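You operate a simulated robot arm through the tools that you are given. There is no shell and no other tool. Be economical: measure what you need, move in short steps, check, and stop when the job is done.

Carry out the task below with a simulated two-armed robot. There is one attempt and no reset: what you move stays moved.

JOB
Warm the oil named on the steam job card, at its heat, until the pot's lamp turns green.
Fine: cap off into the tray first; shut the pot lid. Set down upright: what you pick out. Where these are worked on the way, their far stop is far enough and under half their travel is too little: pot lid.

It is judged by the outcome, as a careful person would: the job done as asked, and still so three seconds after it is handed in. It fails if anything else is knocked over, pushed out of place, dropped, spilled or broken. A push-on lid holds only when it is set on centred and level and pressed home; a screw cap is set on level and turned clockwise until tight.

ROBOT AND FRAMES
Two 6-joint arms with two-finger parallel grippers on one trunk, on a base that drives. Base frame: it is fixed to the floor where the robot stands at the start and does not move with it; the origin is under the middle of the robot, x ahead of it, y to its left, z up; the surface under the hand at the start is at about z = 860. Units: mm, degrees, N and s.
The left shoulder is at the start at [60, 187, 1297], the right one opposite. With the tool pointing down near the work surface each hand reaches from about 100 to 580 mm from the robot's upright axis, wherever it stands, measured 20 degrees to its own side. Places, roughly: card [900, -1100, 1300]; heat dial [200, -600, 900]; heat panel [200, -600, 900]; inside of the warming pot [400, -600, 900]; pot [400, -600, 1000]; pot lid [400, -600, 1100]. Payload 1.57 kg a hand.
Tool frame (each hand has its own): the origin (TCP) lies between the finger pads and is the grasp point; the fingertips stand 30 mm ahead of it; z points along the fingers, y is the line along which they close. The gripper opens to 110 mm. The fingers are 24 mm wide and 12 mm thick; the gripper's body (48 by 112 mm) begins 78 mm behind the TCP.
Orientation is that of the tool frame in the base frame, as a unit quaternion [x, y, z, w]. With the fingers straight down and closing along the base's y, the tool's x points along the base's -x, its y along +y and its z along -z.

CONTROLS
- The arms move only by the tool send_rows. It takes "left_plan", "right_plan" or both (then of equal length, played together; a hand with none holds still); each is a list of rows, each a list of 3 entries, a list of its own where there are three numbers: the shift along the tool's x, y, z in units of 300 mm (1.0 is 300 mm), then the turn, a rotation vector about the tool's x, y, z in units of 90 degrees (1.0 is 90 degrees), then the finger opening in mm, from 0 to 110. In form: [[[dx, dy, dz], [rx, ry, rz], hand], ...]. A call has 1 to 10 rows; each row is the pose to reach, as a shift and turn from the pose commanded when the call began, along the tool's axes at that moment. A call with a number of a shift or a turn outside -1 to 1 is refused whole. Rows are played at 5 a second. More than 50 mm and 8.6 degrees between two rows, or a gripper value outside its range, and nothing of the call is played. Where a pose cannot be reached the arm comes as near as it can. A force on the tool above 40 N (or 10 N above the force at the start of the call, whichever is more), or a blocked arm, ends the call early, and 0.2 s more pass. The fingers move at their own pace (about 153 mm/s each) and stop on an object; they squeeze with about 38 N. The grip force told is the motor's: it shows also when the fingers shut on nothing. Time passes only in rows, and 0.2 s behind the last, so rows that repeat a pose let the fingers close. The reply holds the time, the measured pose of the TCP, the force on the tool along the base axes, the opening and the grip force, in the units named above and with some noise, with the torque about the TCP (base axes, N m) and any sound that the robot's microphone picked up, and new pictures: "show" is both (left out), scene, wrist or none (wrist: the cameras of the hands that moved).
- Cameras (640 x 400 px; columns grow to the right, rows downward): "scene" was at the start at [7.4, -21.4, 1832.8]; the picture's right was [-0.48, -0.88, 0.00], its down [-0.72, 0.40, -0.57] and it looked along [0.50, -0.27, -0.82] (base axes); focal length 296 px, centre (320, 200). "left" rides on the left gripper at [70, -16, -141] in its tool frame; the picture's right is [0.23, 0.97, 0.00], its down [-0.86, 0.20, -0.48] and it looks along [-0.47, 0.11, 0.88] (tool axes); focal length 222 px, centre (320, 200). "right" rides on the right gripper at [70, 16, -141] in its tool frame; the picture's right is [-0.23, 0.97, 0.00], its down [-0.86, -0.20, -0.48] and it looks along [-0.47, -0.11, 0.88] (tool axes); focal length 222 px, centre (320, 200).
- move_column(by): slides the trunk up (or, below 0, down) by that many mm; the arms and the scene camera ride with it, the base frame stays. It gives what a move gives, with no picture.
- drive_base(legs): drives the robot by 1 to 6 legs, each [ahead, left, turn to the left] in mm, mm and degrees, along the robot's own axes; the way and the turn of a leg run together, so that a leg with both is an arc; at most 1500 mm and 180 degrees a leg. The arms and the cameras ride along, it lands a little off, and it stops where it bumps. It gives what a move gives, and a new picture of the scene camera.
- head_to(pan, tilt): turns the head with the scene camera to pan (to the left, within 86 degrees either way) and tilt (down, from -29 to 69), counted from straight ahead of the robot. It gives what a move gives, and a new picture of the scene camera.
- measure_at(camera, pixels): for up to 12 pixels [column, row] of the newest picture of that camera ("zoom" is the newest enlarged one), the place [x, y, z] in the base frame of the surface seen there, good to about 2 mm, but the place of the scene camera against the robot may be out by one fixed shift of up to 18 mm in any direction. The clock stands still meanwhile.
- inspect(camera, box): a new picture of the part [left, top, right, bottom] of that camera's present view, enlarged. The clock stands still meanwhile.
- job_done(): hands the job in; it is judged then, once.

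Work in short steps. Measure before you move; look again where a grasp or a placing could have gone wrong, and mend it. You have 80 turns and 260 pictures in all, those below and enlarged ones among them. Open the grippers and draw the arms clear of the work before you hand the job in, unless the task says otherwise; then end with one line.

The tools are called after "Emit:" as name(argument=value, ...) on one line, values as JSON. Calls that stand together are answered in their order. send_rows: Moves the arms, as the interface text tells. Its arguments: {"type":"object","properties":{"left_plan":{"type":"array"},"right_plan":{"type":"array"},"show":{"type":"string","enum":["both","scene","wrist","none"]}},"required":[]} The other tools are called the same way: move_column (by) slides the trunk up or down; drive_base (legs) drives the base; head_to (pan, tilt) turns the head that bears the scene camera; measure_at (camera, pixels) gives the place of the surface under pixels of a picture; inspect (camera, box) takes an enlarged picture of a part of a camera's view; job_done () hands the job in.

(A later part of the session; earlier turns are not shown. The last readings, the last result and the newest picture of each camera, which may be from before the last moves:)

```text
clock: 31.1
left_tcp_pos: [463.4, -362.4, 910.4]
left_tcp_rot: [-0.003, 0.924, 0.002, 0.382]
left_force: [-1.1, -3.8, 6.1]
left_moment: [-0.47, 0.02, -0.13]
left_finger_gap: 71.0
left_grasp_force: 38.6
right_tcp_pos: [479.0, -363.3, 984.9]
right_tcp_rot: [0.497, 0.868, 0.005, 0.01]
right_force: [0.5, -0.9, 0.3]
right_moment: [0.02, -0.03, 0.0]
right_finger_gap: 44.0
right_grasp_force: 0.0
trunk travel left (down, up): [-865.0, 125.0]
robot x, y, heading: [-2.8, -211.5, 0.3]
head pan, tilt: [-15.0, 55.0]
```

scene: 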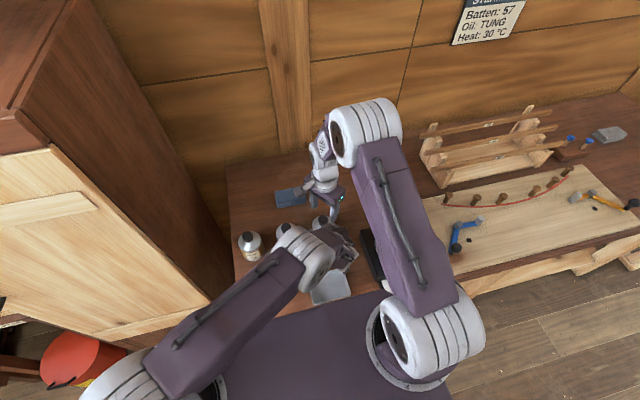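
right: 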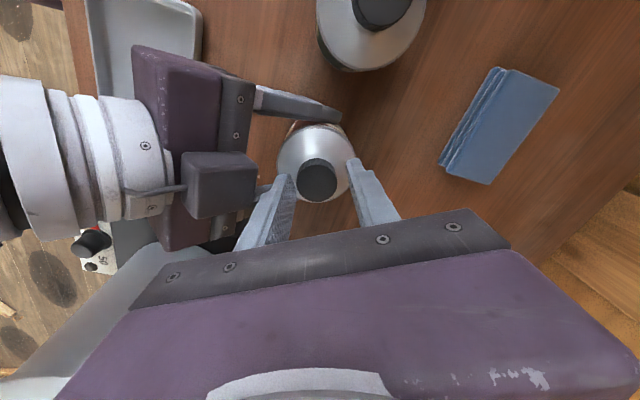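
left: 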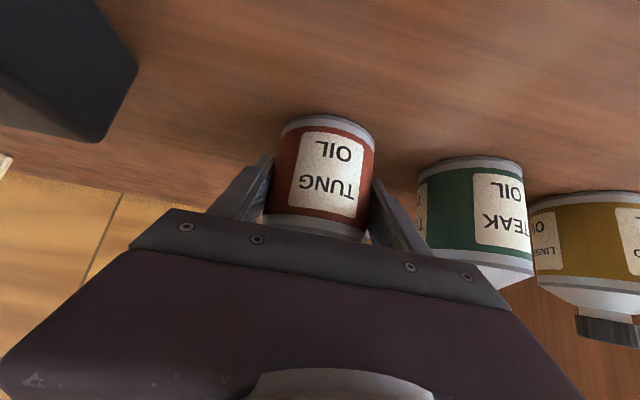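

Fingers straddle the cap. Close and turn counter-clockwise (tool −z).

Emit:
send_rows(right_plan=[[[0, 0, 0], [0, 0, 0], 25], [[0, 0, 0], [0, 0, 0], 25], [[0, 0, 0], [0, 0, 0], 25], [[0, 0, 0], [0, 0, -0.09], 25], [[0, 0, 0], [0, 0, -0.18], 25], [[0, 0, 0], [0, 0, -0.27], 25], [[0, 0, 0], [0, 0, -0.36], 25], [[0, 0, 0], [0, 0, -0.45], 25], [[0, 0, 0], [0, 0, -0.54], 25], [[0, 0, 0], [0, 0, -0.63], 25]], show="wrist")

```text
clock: 33.3
left_tcp_pos: [464.5, -363.1, 910.3]
left_tcp_rot: [-0.003, 0.925, 0.001, 0.381]
left_force: [12.9, -10.6, -0.9]
left_moment: [0.43, -0.09, 0.01]
left_finger_gap: 71.0
left_grasp_force: 38.2
right_tcp_pos: [478.5, -362.1, 984.6]
right_tcp_rot: [0.022, 1.0, 0.001, 0.012]
right_force: [-11.5, 13.8, 14.6]
right_moment: [0.55, 0.61, -0.05]
right_finger_gap: 31.2
right_grasp_force: 38.0
trunk travel left (down, up): [-865.0, 125.0]
robot x, y, heading: [3.3, -211.2, 0.5]
head pan, tilt: [-15.0, 55.0]
```

right: 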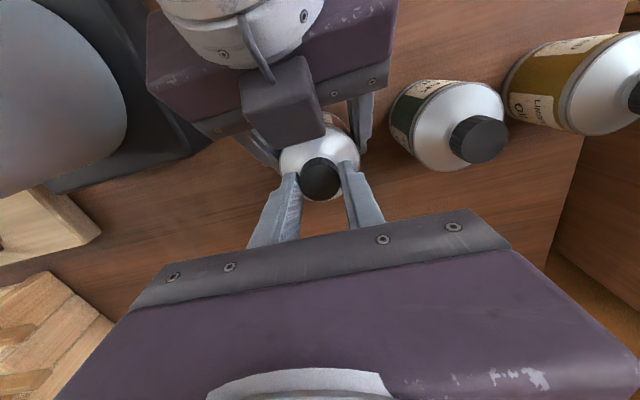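

Turned ~57° with gripping 31 mm. Keep turning another ~65°.

Emit:
send_rows(right_plan=[[[0, 0, 0], [0, 0, -0.09], 25], [[0, 0, 0], [0, 0, -0.18], 25], [[0, 0, 0], [0, 0, -0.27], 25], [[0, 0, 0], [0, 0, -0.36], 25], [[0, 0, 0], [0, 0, -0.45], 25], [[0, 0, 0], [0, 0, -0.54], 25], [[0, 0, 0], [0, 0, -0.63], 25], [[0, 0, 0], [0, 0, -0.7], 25], [[0, 0, 0], [0, 0, -0.7], 25]], show="wrist")

Emit:
inspect(camera="right", box=[240, 90, 400, 230])

```text
clock: 35.3
left_tcp_pos: [462.9, -363.8, 911.2]
left_tcp_rot: [-0.003, 0.924, 0.002, 0.382]
left_force: [11.0, -32.5, -6.2]
left_moment: [1.12, 0.3, -0.38]
left_finger_gap: 70.7
left_grasp_force: 37.6
right_tcp_pos: [477.7, -362.9, 985.6]
right_tcp_rot: [-0.503, 0.864, -0.005, 0.009]
right_force: [-10.9, 33.2, 18.3]
right_moment: [1.2, 0.37, -0.02]
right_finger_gap: 30.7
right_grasp_force: 38.2
trunk travel left (down, up): [-865.0, 125.0]
robot x, y, heading: [-1.3, -213.6, 0.3]
head pan, tilt: [-15.0, 55.0]
```

right: 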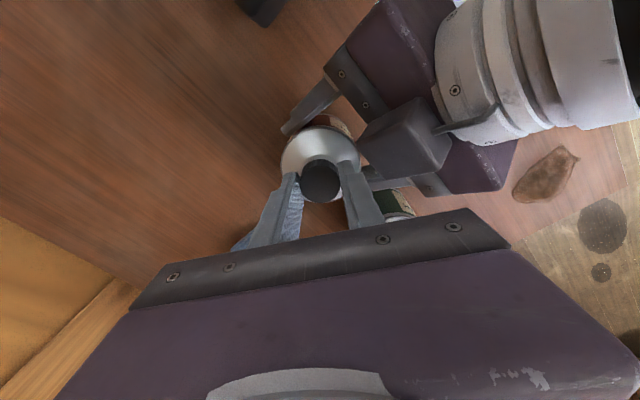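

```text
2.86 times, centred on (320, 160) of right
```

zoom: 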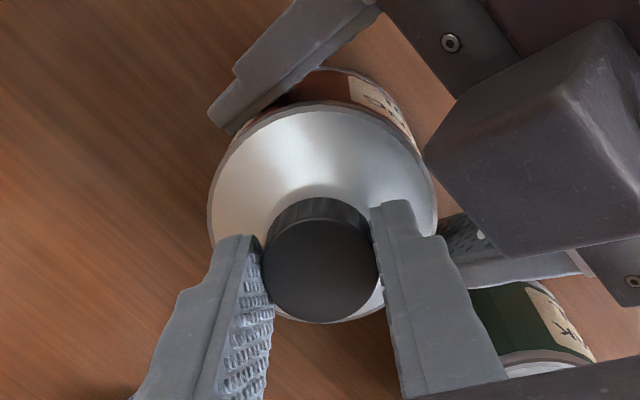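

Turned ~122° in all. Check whether the cap rises, by measuring its top, then release and turn back for another stroke.

Emit:
measure_at(camera="zoom", pixels=[[320, 260], [310, 290], [330, 245]])

Emit:
send_rows(right_plan=[[[0, 0, 0], [0, 0, 0], 44], [[0, 0, 0], [0, 0, 0.09], 44], [[0, 0, 0], [0, 0, 0.184], 44], [[0, 0, 0], [0, 0, 0.278], 44], [[0, 0, 0], [0, 0, 0.372], 44], [[0, 0, 0], [0, 0, 0.466], 44], [[0, 0, 0], [0, 0, 0.56], 44], [[0, 0, 0], [0, 0, 0.654], 44], [[0, 0, 0], [0, 0, 0.748], 44], [[0, 0, 0], [0, 0, 0.842], 44]], show="wrist")

```text
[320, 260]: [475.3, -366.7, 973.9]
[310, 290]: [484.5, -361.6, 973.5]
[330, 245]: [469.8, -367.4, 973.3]
```

```text
clock: 37.5
left_tcp_pos: [464.4, -363.2, 910.4]
left_tcp_rot: [-0.004, 0.924, 0.003, 0.382]
left_force: [-2.6, 0.3, 3.9]
left_moment: [-0.27, 0.1, -0.06]
left_finger_gap: 70.6
left_grasp_force: 37.6
right_tcp_pos: [478.6, -363.9, 984.5]
right_tcp_rot: [0.136, 0.991, 0.002, 0.011]
right_force: [-0.4, 0.5, -0.7]
right_moment: [0.01, -0.01, -0.01]
right_finger_gap: 44.1
right_grasp_force: 0.0
trunk travel left (down, up): [-865.0, 125.0]
robot x, y, heading: [0.5, -217.5, 0.3]
head pan, tilt: [-15.0, 55.0]
```

right: 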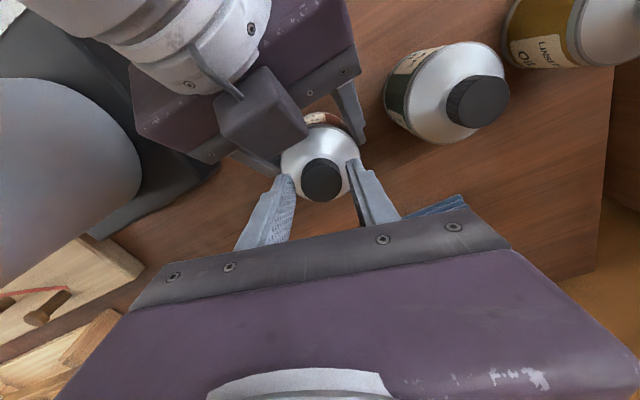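

Cap rose ~1 mm: it is a screw cap. Turn back a further 45°, then grip again.

Emit:
send_rows(right_plan=[[[0, 0, 0], [0, 0, 0.09], 44], [[0, 0, 0], [0, 0, 0.184], 44], [[0, 0, 0], [0, 0, 0.278], 44], [[0, 0, 0], [0, 0, 0.372], 44], [[0, 0, 0], [0, 0, 0.466], 44], [[0, 0, 0], [0, 0, 0.54], 44], [[0, 0, 0], [0, 0, 0.54], 25], [[0, 0, 0], [0, 0, 0.54], 25], [[0, 0, 0], [0, 0, 0.54], 25]], show="none")

Emit:
send_rows(right_plan=[[[0, 0, 0], [0, 0, -0.094], 25], [[0, 0, 0], [0, 0, -0.188], 25], [[0, 0, 0], [0, 0, -0.282], 25], [[0, 0, 0], [0, 0, -0.376], 25], [[0, 0, 0], [0, 0, -0.47], 25], [[0, 0, 0], [0, 0, -0.564], 25], [[0, 0, 0], [0, 0, -0.658], 25], [[0, 0, 0], [0, 0, -0.752], 25], [[0, 0, 0], [0, 0, -0.846], 25], [[0, 0, 0], [0, 0, -0.94], 25]], show="none")

Emit:
send_rows(right_plan=[[[0, 0, 0], [0, 0, -0.09], 25], [[0, 0, 0], [0, 0, -0.18], 25], [[0, 0, 0], [0, 0, -0.27], 25], [[0, 0, 0], [0, 0, -0.36], 25], [[0, 0, 0], [0, 0, -0.4], 25]], show="wrist")

Emit:
inspect(camera="right", box=[240, 90, 400, 230])

```text
clock: 39.5
left_tcp_pos: [463.1, -362.1, 910.8]
left_tcp_rot: [-0.003, 0.924, 0.002, 0.382]
left_force: [-1.5, -2.9, 7.6]
left_moment: [-0.5, -0.06, -0.04]
left_finger_gap: 70.7
left_grasp_force: 37.6
right_tcp_pos: [478.3, -364.6, 984.0]
right_tcp_rot: [0.53, 0.848, 0.005, 0.01]
right_force: [1.3, 0.0, 0.3]
right_moment: [0.0, 0.02, 0.01]
right_finger_gap: 31.6
right_grasp_force: 37.7
trunk travel left (down, up): [-865.0, 125.0]
robot x, y, heading: [-0.0, -212.0, -0.0]
head pan, tilt: [-15.0, 55.0]
```

```text
clock: 41.7
left_tcp_pos: [464.5, -362.7, 910.4]
left_tcp_rot: [-0.002, 0.925, 0.002, 0.381]
left_force: [0.3, -19.0, 0.2]
left_moment: [0.89, 0.21, -0.33]
left_finger_gap: 70.7
left_grasp_force: 37.8
right_tcp_pos: [478.5, -362.7, 983.9]
right_tcp_rot: [-0.18, 0.984, -0.003, 0.011]
right_force: [-0.9, 20.2, 2.5]
right_moment: [0.58, 0.04, -0.03]
right_finger_gap: 31.5
right_grasp_force: 37.8
trunk travel left (down, up): [-865.0, 125.0]
robot x, y, heading: [3.4, -215.5, 0.6]
head pan, tilt: [-15.0, 55.0]
```

```text
clock: 42.9
left_tcp_pos: [463.1, -363.5, 910.5]
left_tcp_rot: [-0.003, 0.925, 0.002, 0.381]
left_force: [13.7, -27.9, -11.6]
left_moment: [0.91, 0.43, -0.22]
left_finger_gap: 70.7
left_grasp_force: 38.5
right_tcp_pos: [477.4, -362.7, 983.0]
right_tcp_rot: [-0.474, 0.88, -0.005, 0.009]
right_force: [-11.9, 28.1, 20.7]
right_moment: [0.95, 0.4, -0.07]
right_finger_gap: 31.4
right_grasp_force: 37.7
trunk travel left (down, up): [-865.0, 125.0]
robot x, y, heading: [-1.1, -213.6, 0.2]
head pan, tilt: [-15.0, 55.0]
```

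right: 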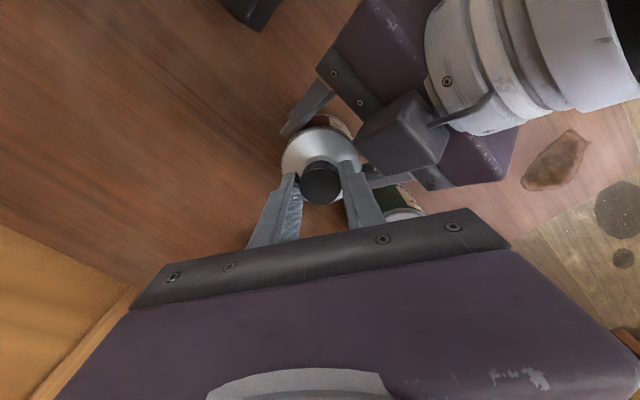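

```text
2.86 times, centred on (320, 160) of right
```

zoom: 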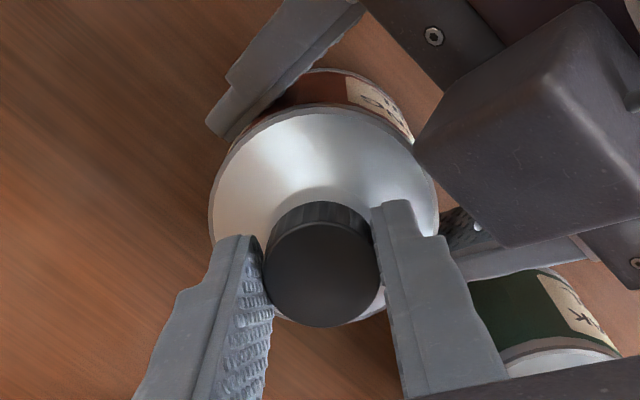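

Emit:
measure_at(camera="zoom", pixels=[[320, 260], [310, 290], [330, 245]])

Emit:
send_rows(right_plan=[[[0, 0, 0], [0, 0, 0], 44], [[0, 0, -0.003], [0, 0, 0.09], 44], [[0, 0, -0.005], [0, 0, 0.184], 44], [[0, 0, -0.007], [0, 0, 0.278], 44], [[0, 0, -0.007], [0, 0, 0.372], 44], [[0, 0, -0.007], [0, 0, 0.466], 44], [[0, 0, -0.007], [0, 0, 0.56], 44], [[0, 0, -0.007], [0, 0, 0.654], 44], [[0, 0, -0.007], [0, 0, 0.748], 44], [[0, 0, -0.007], [0, 0, 0.842], 44]], show="none")

Emit:
inspect(camera="right", box=[240, 90, 400, 230])

```text
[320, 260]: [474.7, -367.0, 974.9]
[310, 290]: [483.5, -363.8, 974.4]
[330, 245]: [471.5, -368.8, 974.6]
```

```text
clock: 45.1
left_tcp_pos: [465.3, -363.9, 909.5]
left_tcp_rot: [-0.004, 0.925, 0.003, 0.381]
left_force: [-0.6, 0.3, -0.6]
left_moment: [-0.1, 0.09, -0.07]
left_finger_gap: 70.7
left_grasp_force: 38.2
right_tcp_pos: [478.6, -362.7, 985.5]
right_tcp_rot: [0.168, 0.986, 0.003, 0.01]
right_force: [0.9, 0.5, -0.4]
right_moment: [0.01, 0.01, 0.02]
right_finger_gap: 44.1
right_grasp_force: 0.1
trunk travel left (down, up): [-865.0, 125.0]
robot x, y, heading: [-1.2, -211.6, 0.6]
head pan, tilt: [-15.0, 55.0]
```

```text
2.86 times, centred on (320, 160) of right
```

zoom: 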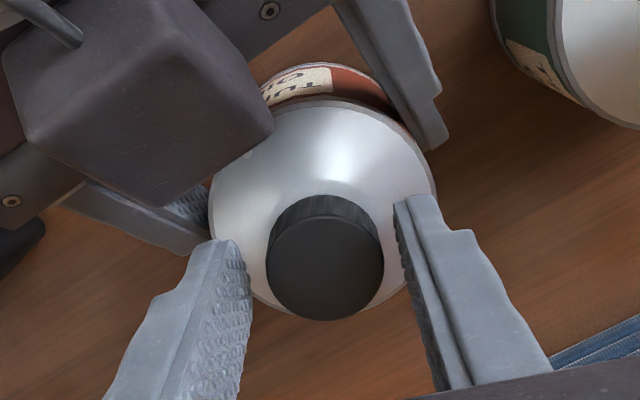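

Cap still on but rising (~974.7). Another full stroke, letting the hand rise slightly with the thread.

Emit:
send_rows(right_plan=[[[0, 0, 0], [0, 0, 0.09], 44], [[0, 0, 0], [0, 0, 0.184], 44], [[0, 0, 0], [0, 0, 0.278], 44], [[0, 0, 0], [0, 0, 0.372], 44], [[0, 0, 0], [0, 0, 0.466], 44], [[0, 0, 0], [0, 0, 0.54], 44], [[0, 0, 0], [0, 0, 0.54], 25], [[0, 0, 0], [0, 0, 0.54], 25], [[0, 0, 0], [0, 0, 0.54], 25]], show="none")

Emit:
send_rows(right_plan=[[[0, 0, 0], [0, 0, -0.094], 25], [[0, 0, 0], [0, 0, -0.188], 25], [[0, 0, -0.001], [0, 0, -0.282], 25], [[0, 0, -0.001], [0, 0, -0.376], 25], [[0, 0, -0.002], [0, 0, -0.47], 25], [[0, 0, -0.002], [0, 0, -0.564], 25], [[0, 0, -0.002], [0, 0, -0.658], 25], [[0, 0, -0.003], [0, 0, -0.752], 25], [[0, 0, -0.003], [0, 0, -0.846], 25], [[0, 0, -0.003], [0, 0, -0.94], 25]], show="none")

Emit:
send_rows(right_plan=[[[0, 0, 0], [0, 0, -0.09], 25], [[0, 0, 0], [0, 0, -0.18], 25], [[0, 0, -0.001], [0, 0, -0.27], 25], [[0, 0, -0.001], [0, 0, -0.36], 25], [[0, 0, -0.002], [0, 0, -0.4], 25]], show="none")

Emit:
inspect(camera="right", box=[240, 90, 400, 230])

Emit:
measure_at(camera="zoom", pixels=[[320, 260], [310, 290], [330, 245]])

```text
clock: 47.1
left_tcp_pos: [464.6, -363.8, 910.2]
left_tcp_rot: [-0.003, 0.925, 0.003, 0.381]
left_force: [0.2, -1.3, 3.1]
left_moment: [-0.43, -0.03, -0.01]
left_finger_gap: 70.8
left_grasp_force: 37.9
right_tcp_pos: [478.0, -362.1, 986.7]
right_tcp_rot: [0.559, 0.829, 0.006, 0.009]
right_force: [-0.2, -0.6, 1.0]
right_moment: [-0.05, 0.03, 0.01]
right_finger_gap: 31.5
right_grasp_force: 37.8
trunk travel left (down, up): [-865.0, 125.0]
robot x, y, heading: [-0.9, -213.5, 0.2]
head pan, tilt: [-15.0, 55.0]
```

```text
clock: 49.3
left_tcp_pos: [465.6, -362.5, 910.9]
left_tcp_rot: [-0.004, 0.925, 0.003, 0.381]
left_force: [0.6, -3.9, 5.1]
left_moment: [-0.36, -0.12, 0.02]
left_finger_gap: 70.5
left_grasp_force: 37.6
right_tcp_pos: [477.9, -363.8, 988.6]
right_tcp_rot: [-0.148, 0.989, -0.002, 0.011]
right_force: [1.1, 0.8, 0.4]
right_moment: [0.05, -0.05, 0.0]
right_finger_gap: 31.7
right_grasp_force: 38.1
trunk travel left (down, up): [-865.0, 125.0]
robot x, y, heading: [1.3, -208.4, 0.2]
head pan, tilt: [-15.0, 55.0]
```

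```text
clock: 50.5
left_tcp_pos: [465.0, -363.4, 910.1]
left_tcp_rot: [-0.003, 0.925, 0.003, 0.381]
left_force: [-0.3, -3.8, 4.2]
left_moment: [-0.32, -0.06, -0.03]
left_finger_gap: 70.8
left_grasp_force: 37.8
right_tcp_pos: [477.7, -362.9, 987.9]
right_tcp_rot: [-0.445, 0.895, -0.005, 0.009]
right_force: [1.2, 1.0, -0.3]
right_moment: [0.07, -0.03, 0.0]
right_finger_gap: 31.6
right_grasp_force: 37.7
trunk travel left (down, up): [-865.0, 125.0]
robot x, y, heading: [2.9, -212.1, 0.3]
head pan, tilt: [-15.0, 55.0]
```

```text
2.86 times, centred on (320, 160) of right
```

zoom: 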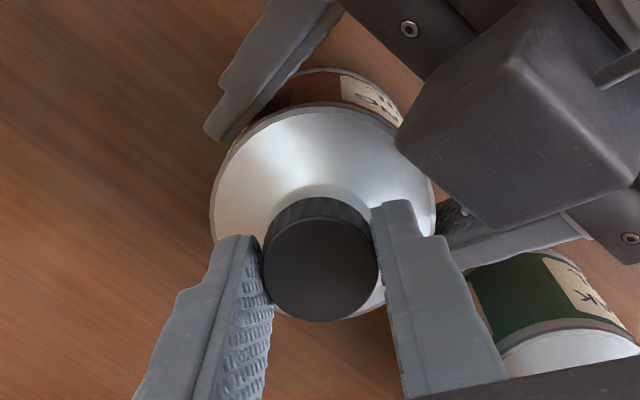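

```text
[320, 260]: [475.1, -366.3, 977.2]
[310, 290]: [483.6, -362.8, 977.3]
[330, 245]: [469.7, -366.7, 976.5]
```

Forces dropped to zero and the cap has risen to 977: it is free. Lift it 60 mm.

Emit:
send_rows(right_plan=[[[0, 0, -0.02], [0, 0, 0], 25], [[0, 0, -0.05], [0, 0, 0], 25], [[0, 0, -0.1], [0, 0, 0], 25], [[0, 0, -0.2], [0, 0, 0], 25], [[0, 0, -0.33], [0, 0, 0], 25], [[0, 0, -0.46], [0, 0, 0], 25], [[0, 0, -0.46], [0, 0, 0], 25]], show="both")

```text
clock: 52.1
left_tcp_pos: [464.1, -362.8, 910.2]
left_tcp_rot: [-0.003, 0.924, 0.002, 0.381]
left_force: [-2.8, 0.9, 1.5]
left_moment: [-0.12, 0.11, -0.05]
left_finger_gap: 70.5
left_grasp_force: 37.6
right_tcp_pos: [476.4, -362.0, 1124.7]
right_tcp_rot: [-0.444, 0.896, -0.005, 0.01]
right_force: [0.4, 0.0, -0.3]
right_moment: [-0.01, -0.05, 0.0]
right_finger_gap: 31.1
right_grasp_force: 38.0
trunk travel left (down, up): [-865.0, 125.0]
robot x, y, heading: [-4.5, -212.1, 0.3]
head pan, tilt: [-15.0, 55.0]
```

scene: 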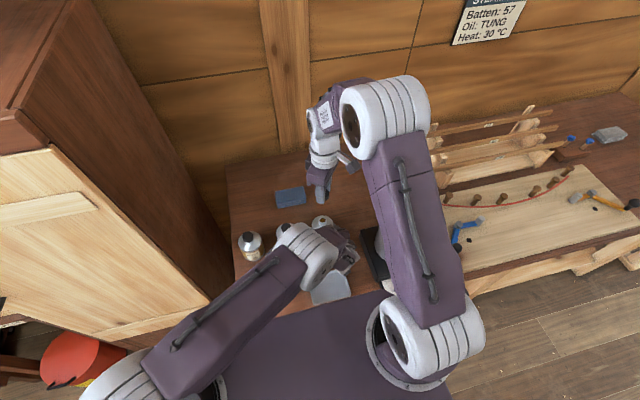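
right: 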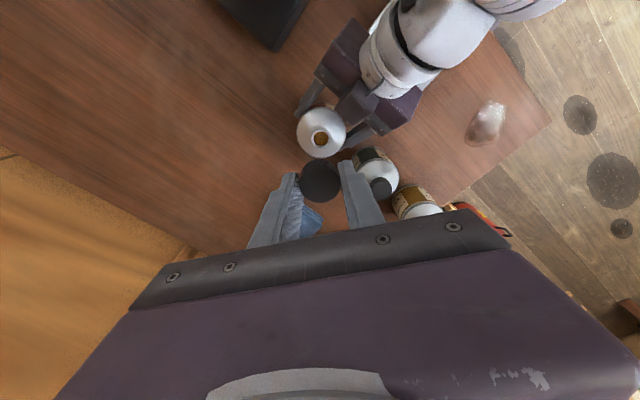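

Cap is off and held; the open neck shows at (320,138). Now release the bottle with the left hand, back off, up and to the left so the tray is clear.

Emit:
send_rows(left_plan=[[[0, 0, 0], [0, 0, 0], 92], [[0, 0, 0], [0, 0, 0], 92], [[0, 0, -0.1], [0, 0, 0], 92], [[0, 0, -0.25], [0, 0, 0], 92], [[0, 0, -0.4], [0, 0, 0], 92], [[-0.06, 0.12, -0.46], [0, 0, 0], 92], [[-0.12, 0.24, -0.52], [0, 0, 0], 92], [[-0.18, 0.36, -0.58], [0, 0, 0], 92], [[-0.236, 0.48, -0.636], [0, 0, 0], 92], [[-0.236, 0.48, -0.636], [0, 0, 0], 92]], show="both")

```text
clock: 54.3
left_tcp_pos: [387.1, -236.9, 1113.9]
left_tcp_rot: [-0.003, 0.925, 0.005, 0.38]
left_force: [0.5, -0.2, 0.7]
left_moment: [0.01, -0.01, -0.02]
left_finger_gap: 91.8
left_grasp_force: 0.1
left hand out of reach, approached as far as the arm can: row 8, 9, 10
right_tcp_pos: [476.5, -362.9, 1124.6]
right_tcp_rot: [-0.444, 0.896, -0.005, 0.009]
right_force: [-0.1, 0.0, -0.5]
right_moment: [0.02, 0.03, -0.01]
right_finger_gap: 30.6
right_grasp_force: 38.2
trunk travel left (down, up): [-865.0, 125.0]
robot x, y, heading: [-0.8, -207.6, 0.6]
head pan, tilt: [-15.0, 55.0]
```

scene: 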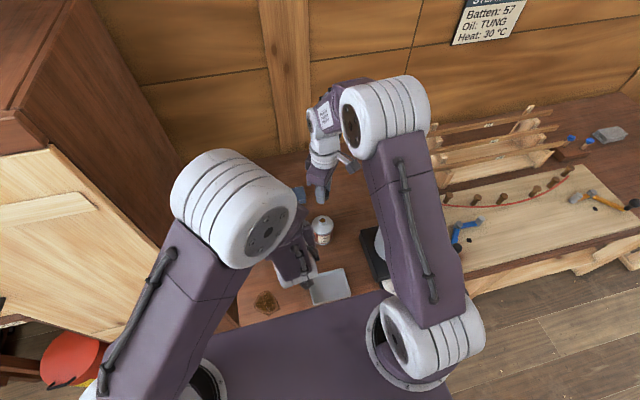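
left: 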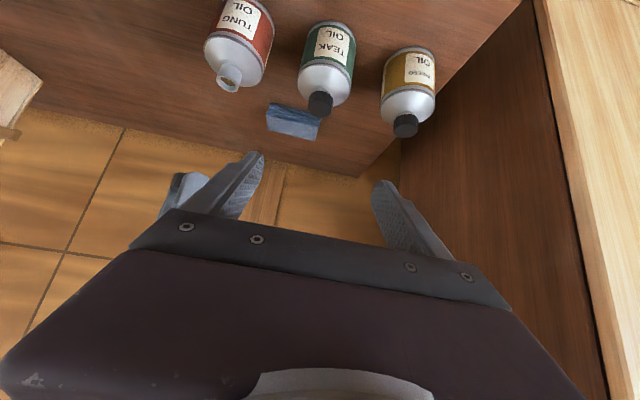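

Left is still near the tray. I bring it upright and further left, to about [400,-85,1150].

Emit:
send_rows(left_plan=[[[-0.02, 0.087, -0.009], [0, 0.083, 0], 92], [[-0.04, 0.174, -0.018], [0, 0.167, 0], 92], [[-0.06, 0.26, -0.027], [0, 0.25, 0], 92], [[-0.08, 0.347, -0.036], [0, 0.333, 0], 92], [[-0.1, 0.433, -0.045], [0, 0.417, 0], 92], [[-0.116, 0.52, -0.054], [0, 0.5, 0], 92], [[-0.116, 0.52, -0.054], [0, 0.5, 0], 92]], show="scene")

```text
clock: 55.9
left_tcp_pos: [399.8, -80.5, 1153.8]
left_tcp_rot: [-0.004, 1.0, 0.0, -0.001]
left_force: [-0.5, 0.8, -1.0]
left_moment: [0.01, 0.0, 0.01]
left_finger_gap: 91.9
left_grasp_force: 0.0
left hand out of reach, approached as far as the arm can: row 4
right_tcp_pos: [475.9, -363.5, 1125.6]
right_tcp_rot: [-0.444, 0.896, -0.005, 0.009]
right_force: [0.3, 0.0, 0.0]
right_moment: [0.0, 0.02, -0.04]
right_finger_gap: 30.7
right_grasp_force: 37.4
trunk travel left (down, up): [-865.0, 125.0]
robot x, y, heading: [-1.5, -215.7, 0.6]
head pan, tilt: [-15.0, 55.0]
```

scene: 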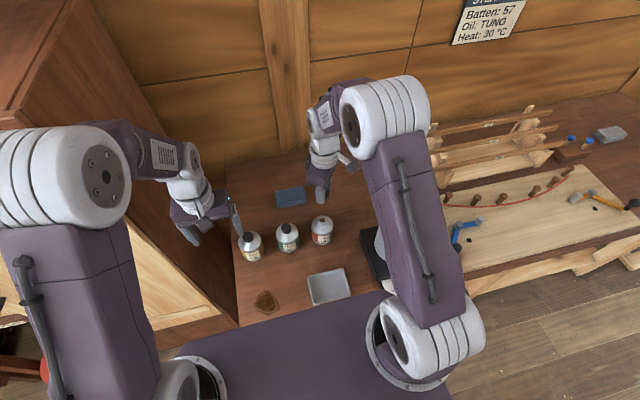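

Tray is clear. Carry the cap over the tray centre (~[298,-337]) at height, straightening the hand.

Emit:
send_rows(right_plan=[[[0.041, 0.075, 0], [0, 0, 0.083], 25], [[0.083, 0.15, 0], [0, 0, 0.166], 25], [[0.124, 0.225, 0], [0, 0, 0.25], 25], [[0.166, 0.3, 0], [0, 0, 0.333], 25], [[0.207, 0.375, 0], [0, 0, 0.416], 25], [[0.249, 0.45, 0], [0, 0, 0.5], 25], [[0.29, 0.525, 0], [0, 0, 0.585], 25], [[0.29, 0.525, 0.1], [0, 0, 0.585], 25], [[0.29, 0.525, 0.2], [0, 0, 0.585], 25], [[0.29, 0.525, 0.2], [0, 0, 0.585], 25]], show="both")

```text
clock: 58.1
left_tcp_pos: [399.6, -77.7, 1152.9]
left_tcp_rot: [-0.004, 1.0, 0.001, -0.001]
left_force: [-0.3, -0.2, -0.4]
left_moment: [-0.03, -0.03, 0.0]
left_finger_gap: 92.0
left_grasp_force: 0.1
right_tcp_pos: [298.0, -337.8, 1063.9]
right_tcp_rot: [0.001, 1.0, 0.0, 0.011]
right_force: [-0.2, -0.2, 0.4]
right_moment: [0.02, -0.02, -0.01]
right_finger_gap: 30.9
right_grasp_force: 38.0
trunk travel left (down, up): [-865.0, 125.0]
robot x, y, heading: [-2.9, -215.7, 0.4]
head pan, tilt: [-15.0, 55.0]
```

scene: 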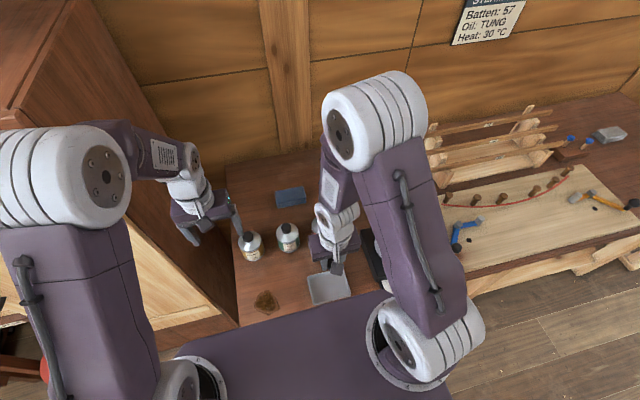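
right: 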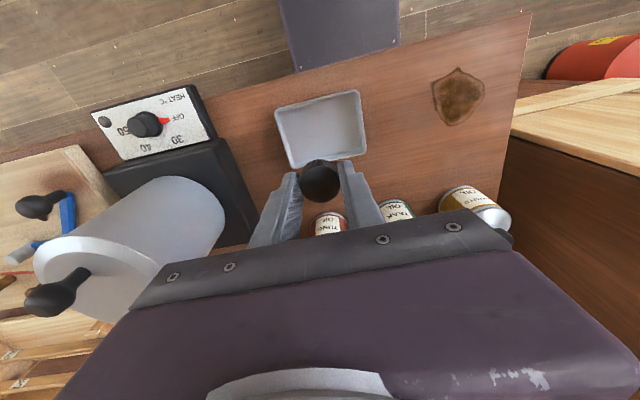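

Emit:
measure_at(camera="right", pixels=[[320, 130], [277, 108], [357, 93], [364, 153], [293, 165], [346, 145]])

```text
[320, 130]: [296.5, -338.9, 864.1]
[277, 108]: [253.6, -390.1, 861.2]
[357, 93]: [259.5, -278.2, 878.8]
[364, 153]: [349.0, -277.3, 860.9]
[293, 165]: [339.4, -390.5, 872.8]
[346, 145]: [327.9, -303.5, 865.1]
```

Descend so that the cap's bottom just meets the tray floor (865), TCP ≈ 903, then open.

Emit:
send_rows(right_plan=[[[0, 0.005, 0.15], [0, 0, 0], 25], [[0, 0.005, 0.3], [0, 0, 0], 25], [[0, 0.005, 0.42], [0, 0, 0], 25], [[0, 0.005, 0.5], [0, 0, 0], 25], [[0, 0.005, 0.535], [0, 0, 0], 25], [[0, 0.005, 0.535], [0, 0, 0], 25], [[0, 0.005, 0.535], [0, 0, 0], 34], [[0, 0.005, 0.535], [0, 0, 0], 48], [[0, 0.005, 0.535], [0, 0, 0], 48]], show="none")

Emit:
send_rows(right_plan=[[[0, 0, -0.08], [0, 0, 0], 48], [[0, 0, -0.2], [0, 0, 0], 48], [[0, 0, -0.35], [0, 0, 0], 48], [[0, 0, -0.5], [0, 0, 0], 60], [[0, 0, -0.65], [0, 0, 0], 60], [[0, 0, -0.8], [0, 0, 0], 60]], show="both")

```text
clock: 60.1
left_tcp_pos: [401.0, -78.4, 1152.6]
left_tcp_rot: [-0.004, 1.0, 0.001, -0.002]
left_force: [0.5, 0.5, 0.1]
left_moment: [0.01, 0.02, 0.01]
left_finger_gap: 92.0
left_grasp_force: 0.1
right_tcp_pos: [303.1, -334.7, 900.9]
right_tcp_rot: [-0.001, 1.0, -0.002, 0.01]
right_force: [0.1, -0.1, -0.3]
right_moment: [-0.05, 0.0, 0.04]
right_finger_gap: 47.8
right_grasp_force: 0.1
trunk travel left (down, up): [-865.0, 125.0]
robot x, y, heading: [0.4, -215.5, 0.5]
head pan, tilt: [-15.0, 55.0]
```

```text
clock: 61.5
left_tcp_pos: [400.2, -79.6, 1154.3]
left_tcp_rot: [-0.005, 1.0, 0.001, -0.001]
left_force: [-0.3, 0.5, -0.3]
left_moment: [-0.01, -0.01, -0.02]
left_finger_gap: 92.1
left_grasp_force: 0.0
right_tcp_pos: [297.9, -334.3, 1145.1]
right_tcp_rot: [0.0, 1.0, 0.0, 0.012]
right_force: [-0.7, 0.5, 0.2]
right_moment: [-0.02, 0.0, 0.02]
right_finger_gap: 60.0
right_grasp_force: 0.2
right hand out of reach, approached as far as the arm can: row 4
trunk travel left (down, up): [-865.0, 125.0]
robot x, y, heading: [-0.2, -212.0, 0.2]
head pan, tilt: [-15.0, 55.0]
```

scene: 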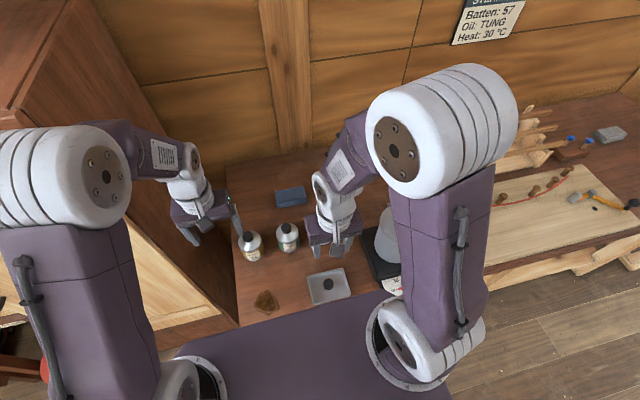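
right: 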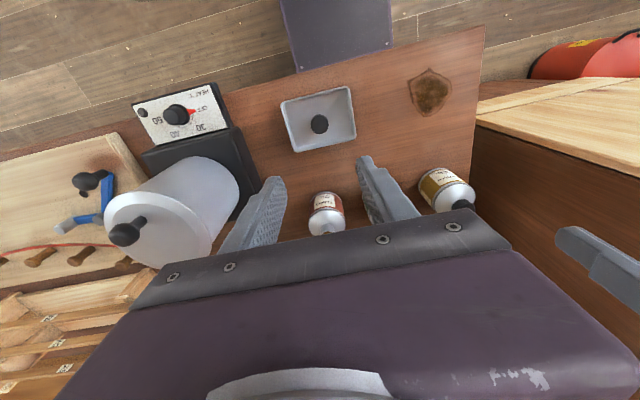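

Cap rests in the tray. Now the lid: I drive left 50 mm for comfortable right-arm reach, and move the right hand over the knob (~[328,-567,1100]).

Emit:
drive_base(legs=[[0, 50, 0]])

Emit:
send_rows(right_plan=[[[-0.014, -0.13, -0.04], [0, 0, 0], 60], [[-0.028, -0.27, -0.08], [0, 0, 0], 60], [[-0.042, -0.4, -0.12], [0, 0, 0], 60], [[-0.056, -0.54, -0.15], [0, 0, 0], 60], [[-0.07, -0.67, -0.15], [0, 0, 0], 60], [[-0.085, -0.81, -0.15], [0, 0, 0], 60], [[-0.1, -0.94, -0.15], [0, 0, 0], 60], [[-0.1, -0.94, -0.15], [0, 0, 0], 60]], show="both")

```text
clock: 62.4
left_tcp_pos: [400.8, -36.7, 1153.3]
left_tcp_rot: [-0.003, 1.0, 0.005, -0.002]
left_force: [-0.2, -0.1, 0.6]
left_moment: [0.07, 0.02, 0.0]
left_finger_gap: 91.9
left_grasp_force: 0.0
right_tcp_pos: [300.8, -291.1, 1142.2]
right_tcp_rot: [0.001, 1.0, 0.004, 0.009]
right_force: [0.4, -0.3, 0.1]
right_moment: [0.09, 0.02, 0.03]
right_finger_gap: 60.0
right_grasp_force: 0.1
trunk travel left (down, up): [-865.0, 125.0]
robot x, y, heading: [-0.5, -163.6, 0.2]
head pan, tilt: [-15.0, 55.0]
```

scene: 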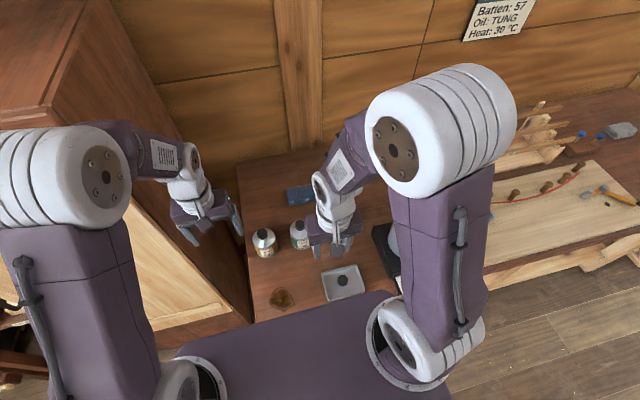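

```text
clock: 64.2
left_tcp_pos: [400.4, -28.8, 1155.6]
left_tcp_rot: [-0.003, 1.0, 0.001, -0.002]
left_force: [0.7, -0.3, 1.1]
left_moment: [-0.02, -0.02, 0.0]
left_finger_gap: 91.7
left_grasp_force: 0.0
right_tcp_pos: [325.7, -566.4, 1187.3]
right_tcp_rot: [0.0, 1.0, 0.001, 0.011]
right_force: [-0.3, -0.2, -0.2]
right_moment: [0.01, 0.03, 0.03]
right_finger_gap: 59.8
right_grasp_force: 0.1
trunk travel left (down, up): [-865.0, 125.0]
robot x, y, heading: [0.4, -161.2, 0.2]
head pan, tilt: [-15.0, 55.0]
```

scene: 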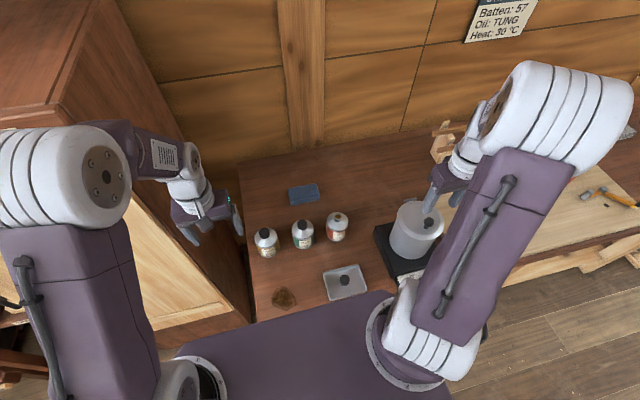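
right: 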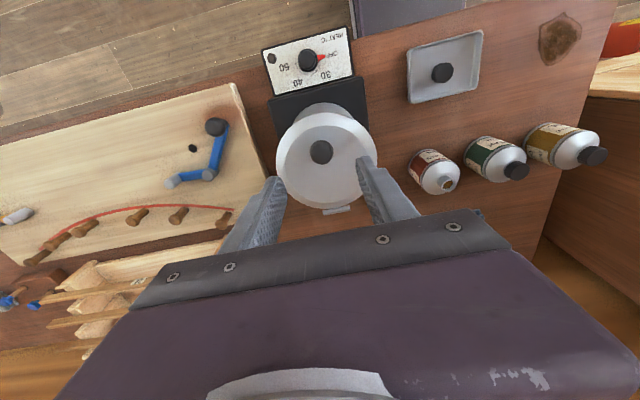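

Measure knob, lid edges and hinge from this view.

Emit:
inspect(camera="right", box=[260, 90, 400, 220])

Emit:
measure_at(camera="right", pixels=[[321, 152], [313, 152], [329, 152], [321, 143], [321, 162], [335, 210], [346, 208], [325, 118], [281, 160], [368, 150], [328, 203]])

```text
3.08 times, centred on (330, 155) of right
```

zoom: 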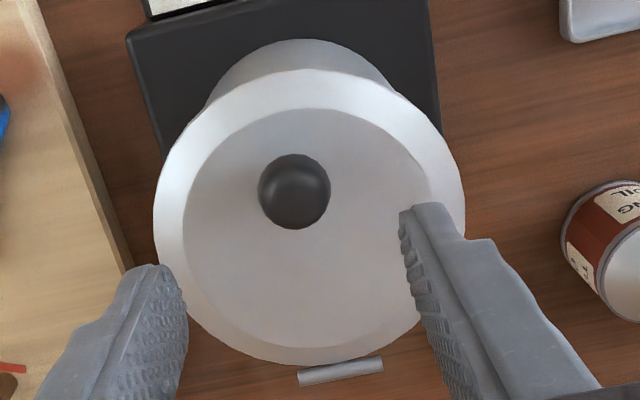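

```text
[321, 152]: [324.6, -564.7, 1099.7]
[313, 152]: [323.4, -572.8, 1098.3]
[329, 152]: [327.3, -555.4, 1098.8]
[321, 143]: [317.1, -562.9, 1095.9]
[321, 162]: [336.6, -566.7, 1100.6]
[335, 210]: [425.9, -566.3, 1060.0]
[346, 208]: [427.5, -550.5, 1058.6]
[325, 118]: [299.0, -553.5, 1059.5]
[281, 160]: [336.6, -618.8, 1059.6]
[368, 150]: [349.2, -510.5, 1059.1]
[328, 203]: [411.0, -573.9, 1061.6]
```

Knob centre ≈ [327,-564.5,1089], hinge axis x≈426.5, z≈1058. Descend to TCP z≈1097 and grip the knob.

Emit:
send_rows(right_plan=[[[-0.004, 0.006, 0.1], [0, 0, 0], 60], [[-0.004, 0.006, 0.2], [0, 0, 0], 60], [[-0.004, 0.006, 0.26], [0, 0, 0], 60], [[-0.004, 0.006, 0.3], [0, 0, 0], 60], [[-0.004, 0.006, 0.3], [0, 0, 0], 60], [[-0.004, 0.006, 0.3], [0, 0, 0], 35], [[-0.004, 0.006, 0.3], [0, 0, 0], 15], [[-0.004, 0.006, 0.3], [0, 0, 0], 15], [[-0.004, 0.006, 0.3], [0, 0, 0], 15]], show="wrist")

```text
clock: 66.2
left_tcp_pos: [400.7, -30.3, 1154.3]
left_tcp_rot: [-0.003, 1.0, 0.002, -0.001]
left_force: [-0.4, 0.0, 0.2]
left_moment: [-0.03, -0.01, 0.01]
left_finger_gap: 91.8
left_grasp_force: 0.1
right_tcp_pos: [330.6, -564.1, 1101.1]
right_tcp_rot: [0.001, 1.0, 0.001, 0.012]
right_force: [1.0, -12.1, 5.4]
right_moment: [-0.25, -0.24, 0.04]
right_finger_gap: 27.2
right_grasp_force: 37.1
trunk travel left (down, up): [-865.0, 125.0]
robot x, y, heading: [-0.4, -162.3, 0.5]
head pan, tilt: [-15.0, 55.0]
```

right: 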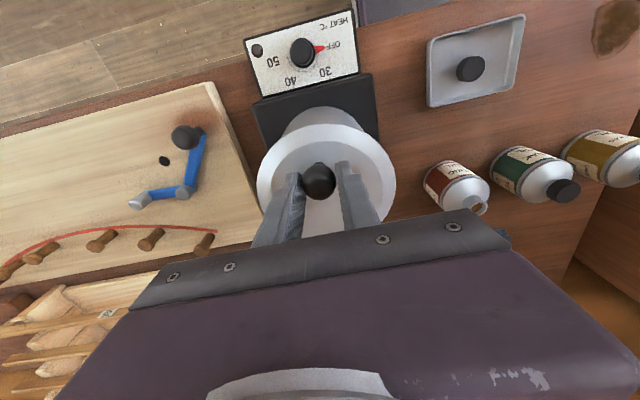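

Knob gripped (27 mm). Lift along the hinge arc to about 50°.

Emit:
send_rows(right_plan=[[[-0.011, 0, -0.028], [0, 0, 0], 15], [[-0.023, 0, -0.056], [0, 0, 0], 15], [[-0.038, 0, -0.082], [0, 0, 0], 15], [[-0.055, 0, -0.107], [0, 0, 0], 15], [[-0.075, 0, -0.13], [0, 0, 0], 15], [[-0.096, 0, -0.151], [0, 0, 0], 15], [[-0.12, 0, -0.17], [0, 0, 0], 15], [[-0.144, 0, -0.188], [0, 0, 0], 15], [[-0.17, 0, -0.203], [0, 0, 0], 15], [[-0.197, 0, -0.216], [0, 0, 0], 15]], show="both")

```text
clock: 68.4
left_tcp_pos: [398.4, -29.2, 1154.6]
left_tcp_rot: [-0.004, 1.0, 0.002, -0.001]
left_force: [-0.1, 0.2, 0.1]
left_moment: [-0.02, -0.05, -0.03]
left_finger_gap: 91.8
left_grasp_force: 0.1
right_tcp_pos: [386.4, -563.9, 1166.2]
right_tcp_rot: [-0.001, 1.0, 0.0, 0.011]
right_force: [-10.3, -5.0, -0.4]
right_moment: [-0.06, 1.25, 0.02]
right_finger_gap: 27.2
right_grasp_force: 37.8
trunk travel left (down, up): [-865.0, 125.0]
robot x, y, heading: [2.5, -162.3, -0.0]
head pan, tilt: [-15.0, 55.0]
```

scene: 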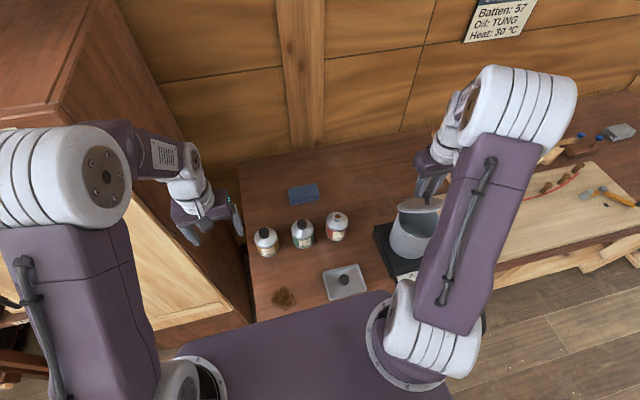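
right: 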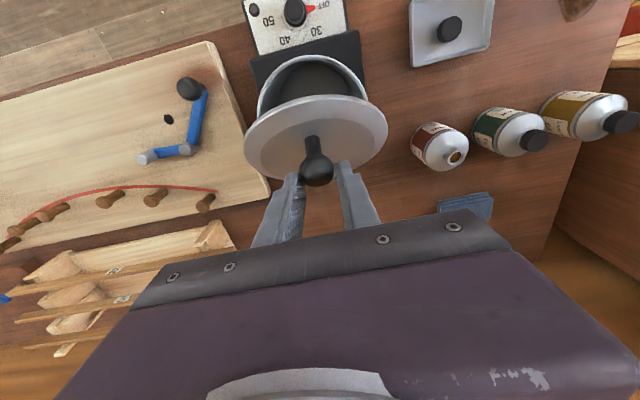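

Lid follows. Continue the arc to about 100° (force guard will catch the stop).

Emit:
send_rows(right_plan=[[[-0.028, 0, -0.01], [0, 0, 0], 15], [[-0.057, 0, -0.018], [0, 0, 0], 15], [[-0.087, 0, -0.023], [0, 0, 0], 15], [[-0.117, 0, -0.026], [0, 0, 0], 15], [[-0.148, 0, -0.026], [0, 0, 0], 15], [[-0.177, 0, -0.024], [0, 0, 0], 15], [[-0.207, 0, -0.018], [0, 0, 0], 15], [[-0.236, 0, -0.011], [0, 0, 0], 15], [[-0.265, 0, 0], [0, 0, 0], 15], [[-0.292, 0, 0.012], [0, 0, 0], 15]], show="both")

```text
clock: 70.6
left_tcp_pos: [401.3, -29.0, 1152.1]
left_tcp_rot: [-0.004, 1.0, 0.001, -0.002]
left_force: [-0.8, 0.6, 0.3]
left_moment: [-0.02, 0.0, -0.05]
left_finger_gap: 92.0
left_grasp_force: 0.0
right_tcp_pos: [475.9, -563.1, 1163.3]
right_tcp_rot: [0.0, 1.0, -0.001, 0.01]
right_force: [0.4, -0.1, 0.0]
right_moment: [-0.02, 0.06, -0.01]
right_finger_gap: 15.1
right_grasp_force: 0.1
trunk travel left (down, up): [-865.0, 125.0]
robot x, y, heading: [-2.0, -162.0, 0.2]
head pan, tilt: [-15.0, 55.0]
```

scene: 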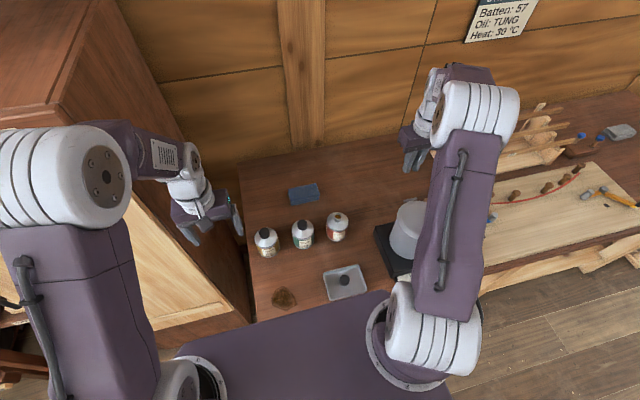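
right: 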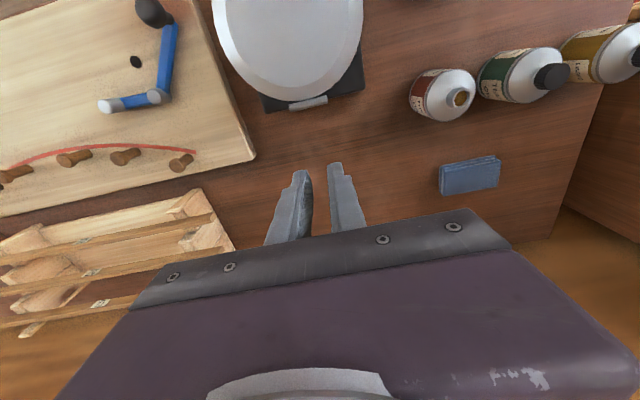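

The knob slipped out past ~50° (torque built up because the hand didn't turn with the lid) and the lid fell shut again. I'll redo it with the hand tilted 30° forward at first and turning back with the lid; first raise the trunk, shift the left hand inward, and drive 60 mm left for reach.

Emit:
move_column(by=80)

Emit:
send_rows(left_plan=[[[0, -0.11, 0], [0, 0, 0], 92], [[0, -0.22, 0], [0, 0, 0], 92], [[0, -0.33, 0], [0, 0, 0], 92], [[0, -0.33, 0], [0, 0, 0], 92]], show="none")

Emit:
drive_base(legs=[[0, 60, 0]])

Emit:
inspect(camera="right", box=[190, 0, 460, 170])

```text
clock: 71.8
left_tcp_pos: [401.1, -28.6, 1233.0]
left_tcp_rot: [-0.003, 1.0, 0.001, -0.002]
left_force: [0.2, -0.5, -0.4]
left_moment: [0.01, -0.01, -0.01]
left_finger_gap: 92.3
left_grasp_force: 0.2
right_tcp_pos: [476.1, -563.7, 1243.2]
right_tcp_rot: [0.001, 1.0, -0.002, 0.01]
right_force: [0.0, 0.0, 1.3]
right_moment: [-0.01, -0.03, -0.02]
right_finger_gap: 14.8
right_grasp_force: 0.1
trunk travel left (down, up): [-945.0, 45.0]
robot x, y, heading: [-1.5, -158.6, 0.4]
head pan, tilt: [-15.0, 55.0]
```

```text
clock: 72.8
left_tcp_pos: [398.6, -126.1, 1231.8]
left_tcp_rot: [-0.003, 1.0, 0.001, -0.002]
left_force: [0.1, -0.1, 0.6]
left_moment: [0.02, -0.02, -0.01]
left_finger_gap: 92.0
left_grasp_force: 0.0
right_tcp_pos: [475.8, -563.9, 1242.7]
right_tcp_rot: [0.0, 1.0, -0.001, 0.01]
right_force: [-0.1, -0.1, -1.0]
right_moment: [0.01, 0.01, 0.01]
right_finger_gap: 14.9
right_grasp_force: 0.0
trunk travel left (down, up): [-945.0, 45.0]
robot x, y, heading: [-2.7, -159.1, 0.4]
head pan, tilt: [-15.0, 55.0]
```

```text
clock: 73.8
left_tcp_pos: [398.6, -80.6, 1232.2]
left_tcp_rot: [-0.001, 1.0, 0.006, -0.002]
left_force: [-0.1, -0.5, -0.2]
left_moment: [0.12, 0.0, -0.01]
left_finger_gap: 92.1
left_grasp_force: 0.1
right_tcp_pos: [474.6, -517.5, 1239.3]
right_tcp_rot: [0.001, 1.0, 0.005, 0.01]
right_force: [1.0, -1.1, -0.8]
right_moment: [0.1, -0.01, -0.01]
right_finger_gap: 15.1
right_grasp_force: 0.0
trunk travel left (down, up): [-945.0, 45.0]
robot x, y, heading: [0.1, -103.6, 0.1]
head pan, tilt: [-15.0, 55.0]
```

scene: 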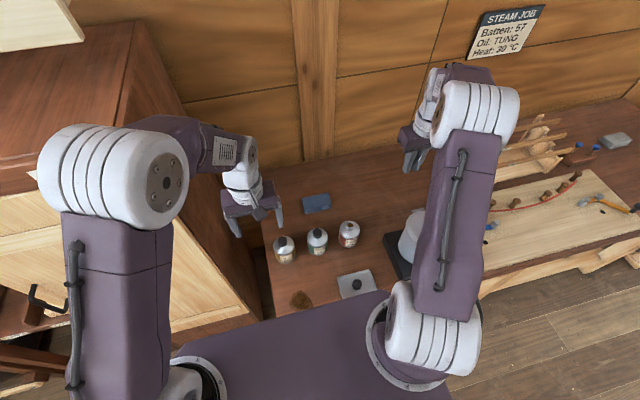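

```text
2.35 times, centred on (325, 85) of right
```

zoom: 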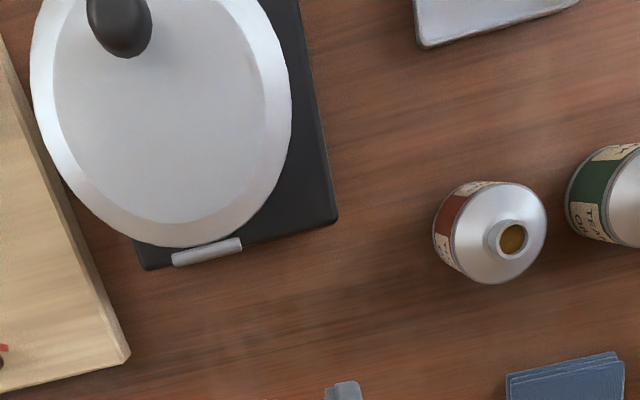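

Bottle stands fine. Move right hand to a 30°-tilted pre-grasp in front of/above the knob.

Emit:
send_rows(right_plan=[[[0.107, -0.031, 0.02], [0, -0.056, 0], 60], [[0.213, -0.062, 0.04], [0, -0.111, 0], 60], [[0.32, -0.094, 0.08], [0, -0.167, 0], 60], [[0.427, -0.125, 0.13], [0, -0.222, 0], 60], [[0.533, -0.156, 0.18], [0, -0.278, 0], 60], [[0.64, -0.187, 0.243], [0, -0.333, 0], 60], [[0.64, -0.187, 0.243], [0, -0.333, 0], 60]], show="wrist")

```text
clock: 75.4
left_tcp_pos: [398.9, -67.7, 1231.5]
left_tcp_rot: [-0.002, 1.0, 0.0, -0.001]
left_force: [0.6, -0.1, -0.3]
left_moment: [0.01, 0.01, -0.03]
left_finger_gap: 91.7
left_grasp_force: 0.1
right_tcp_pos: [283.2, -561.2, 1169.5]
right_tcp_rot: [0.003, 0.963, -0.002, 0.268]
right_force: [-0.5, -0.3, -0.2]
right_moment: [0.01, 0.02, -0.03]
right_finger_gap: 59.7
right_grasp_force: 0.1
trunk travel left (down, up): [-945.0, 45.0]
robot x, y, heading: [-0.7, -101.6, 0.3]
head pan, tilt: [-15.0, 55.0]
```

right: 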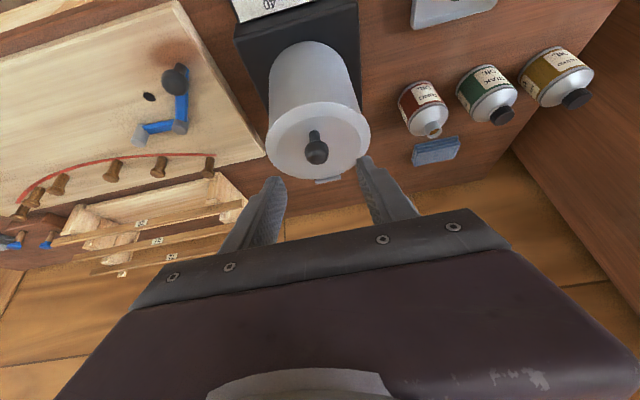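

Emit:
measure_at(camera="right", pixels=[[316, 152], [308, 152], [325, 152], [314, 133], [328, 181], [316, 162]])

```text
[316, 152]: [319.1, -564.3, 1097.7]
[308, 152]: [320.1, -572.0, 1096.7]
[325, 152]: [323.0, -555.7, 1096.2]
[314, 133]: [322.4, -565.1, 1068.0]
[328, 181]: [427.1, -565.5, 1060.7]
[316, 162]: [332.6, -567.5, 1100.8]
```

Knob centre ≈ [326,-564.5,1088]. Advance 83 mm and grip.

Emit:
send_rows(right_plan=[[[0.018, -0.011, 0.09], [0, 0, 0], 60], [[0.018, -0.011, 0.18], [0, 0, 0], 60], [[0.018, -0.011, 0.24], [0, 0, 0], 60], [[0.018, -0.011, 0.276], [0, 0, 0], 60], [[0.018, -0.011, 0.276], [0, 0, 0], 60], [[0.018, -0.011, 0.276], [0, 0, 0], 35], [[0.018, -0.011, 0.276], [0, 0, 0], 15], [[0.018, -0.011, 0.276], [0, 0, 0], 15], [[0.018, -0.011, 0.276], [0, 0, 0], 15]], show="wrist")

```text
clock: 77.4
left_tcp_pos: [399.5, -68.7, 1231.5]
left_tcp_rot: [-0.002, 1.0, 0.001, -0.002]
left_force: [-0.7, 0.5, 0.6]
left_moment: [0.02, -0.02, 0.0]
left_finger_gap: 91.8
left_grasp_force: 0.1
right_tcp_pos: [322.2, -565.4, 1092.8]
right_tcp_rot: [0.001, 0.963, 0.0, 0.268]
right_force: [-0.2, 5.0, -3.9]
right_moment: [0.1, 0.25, 0.07]
right_finger_gap: 27.1
right_grasp_force: 37.4
trunk travel left (down, up): [-945.0, 45.0]
robot x, y, heading: [0.6, -101.7, 0.3]
head pan, tilt: [-15.0, 55.0]
```

right: 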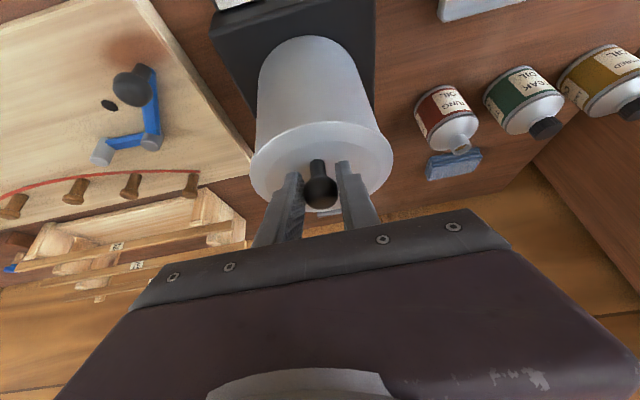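

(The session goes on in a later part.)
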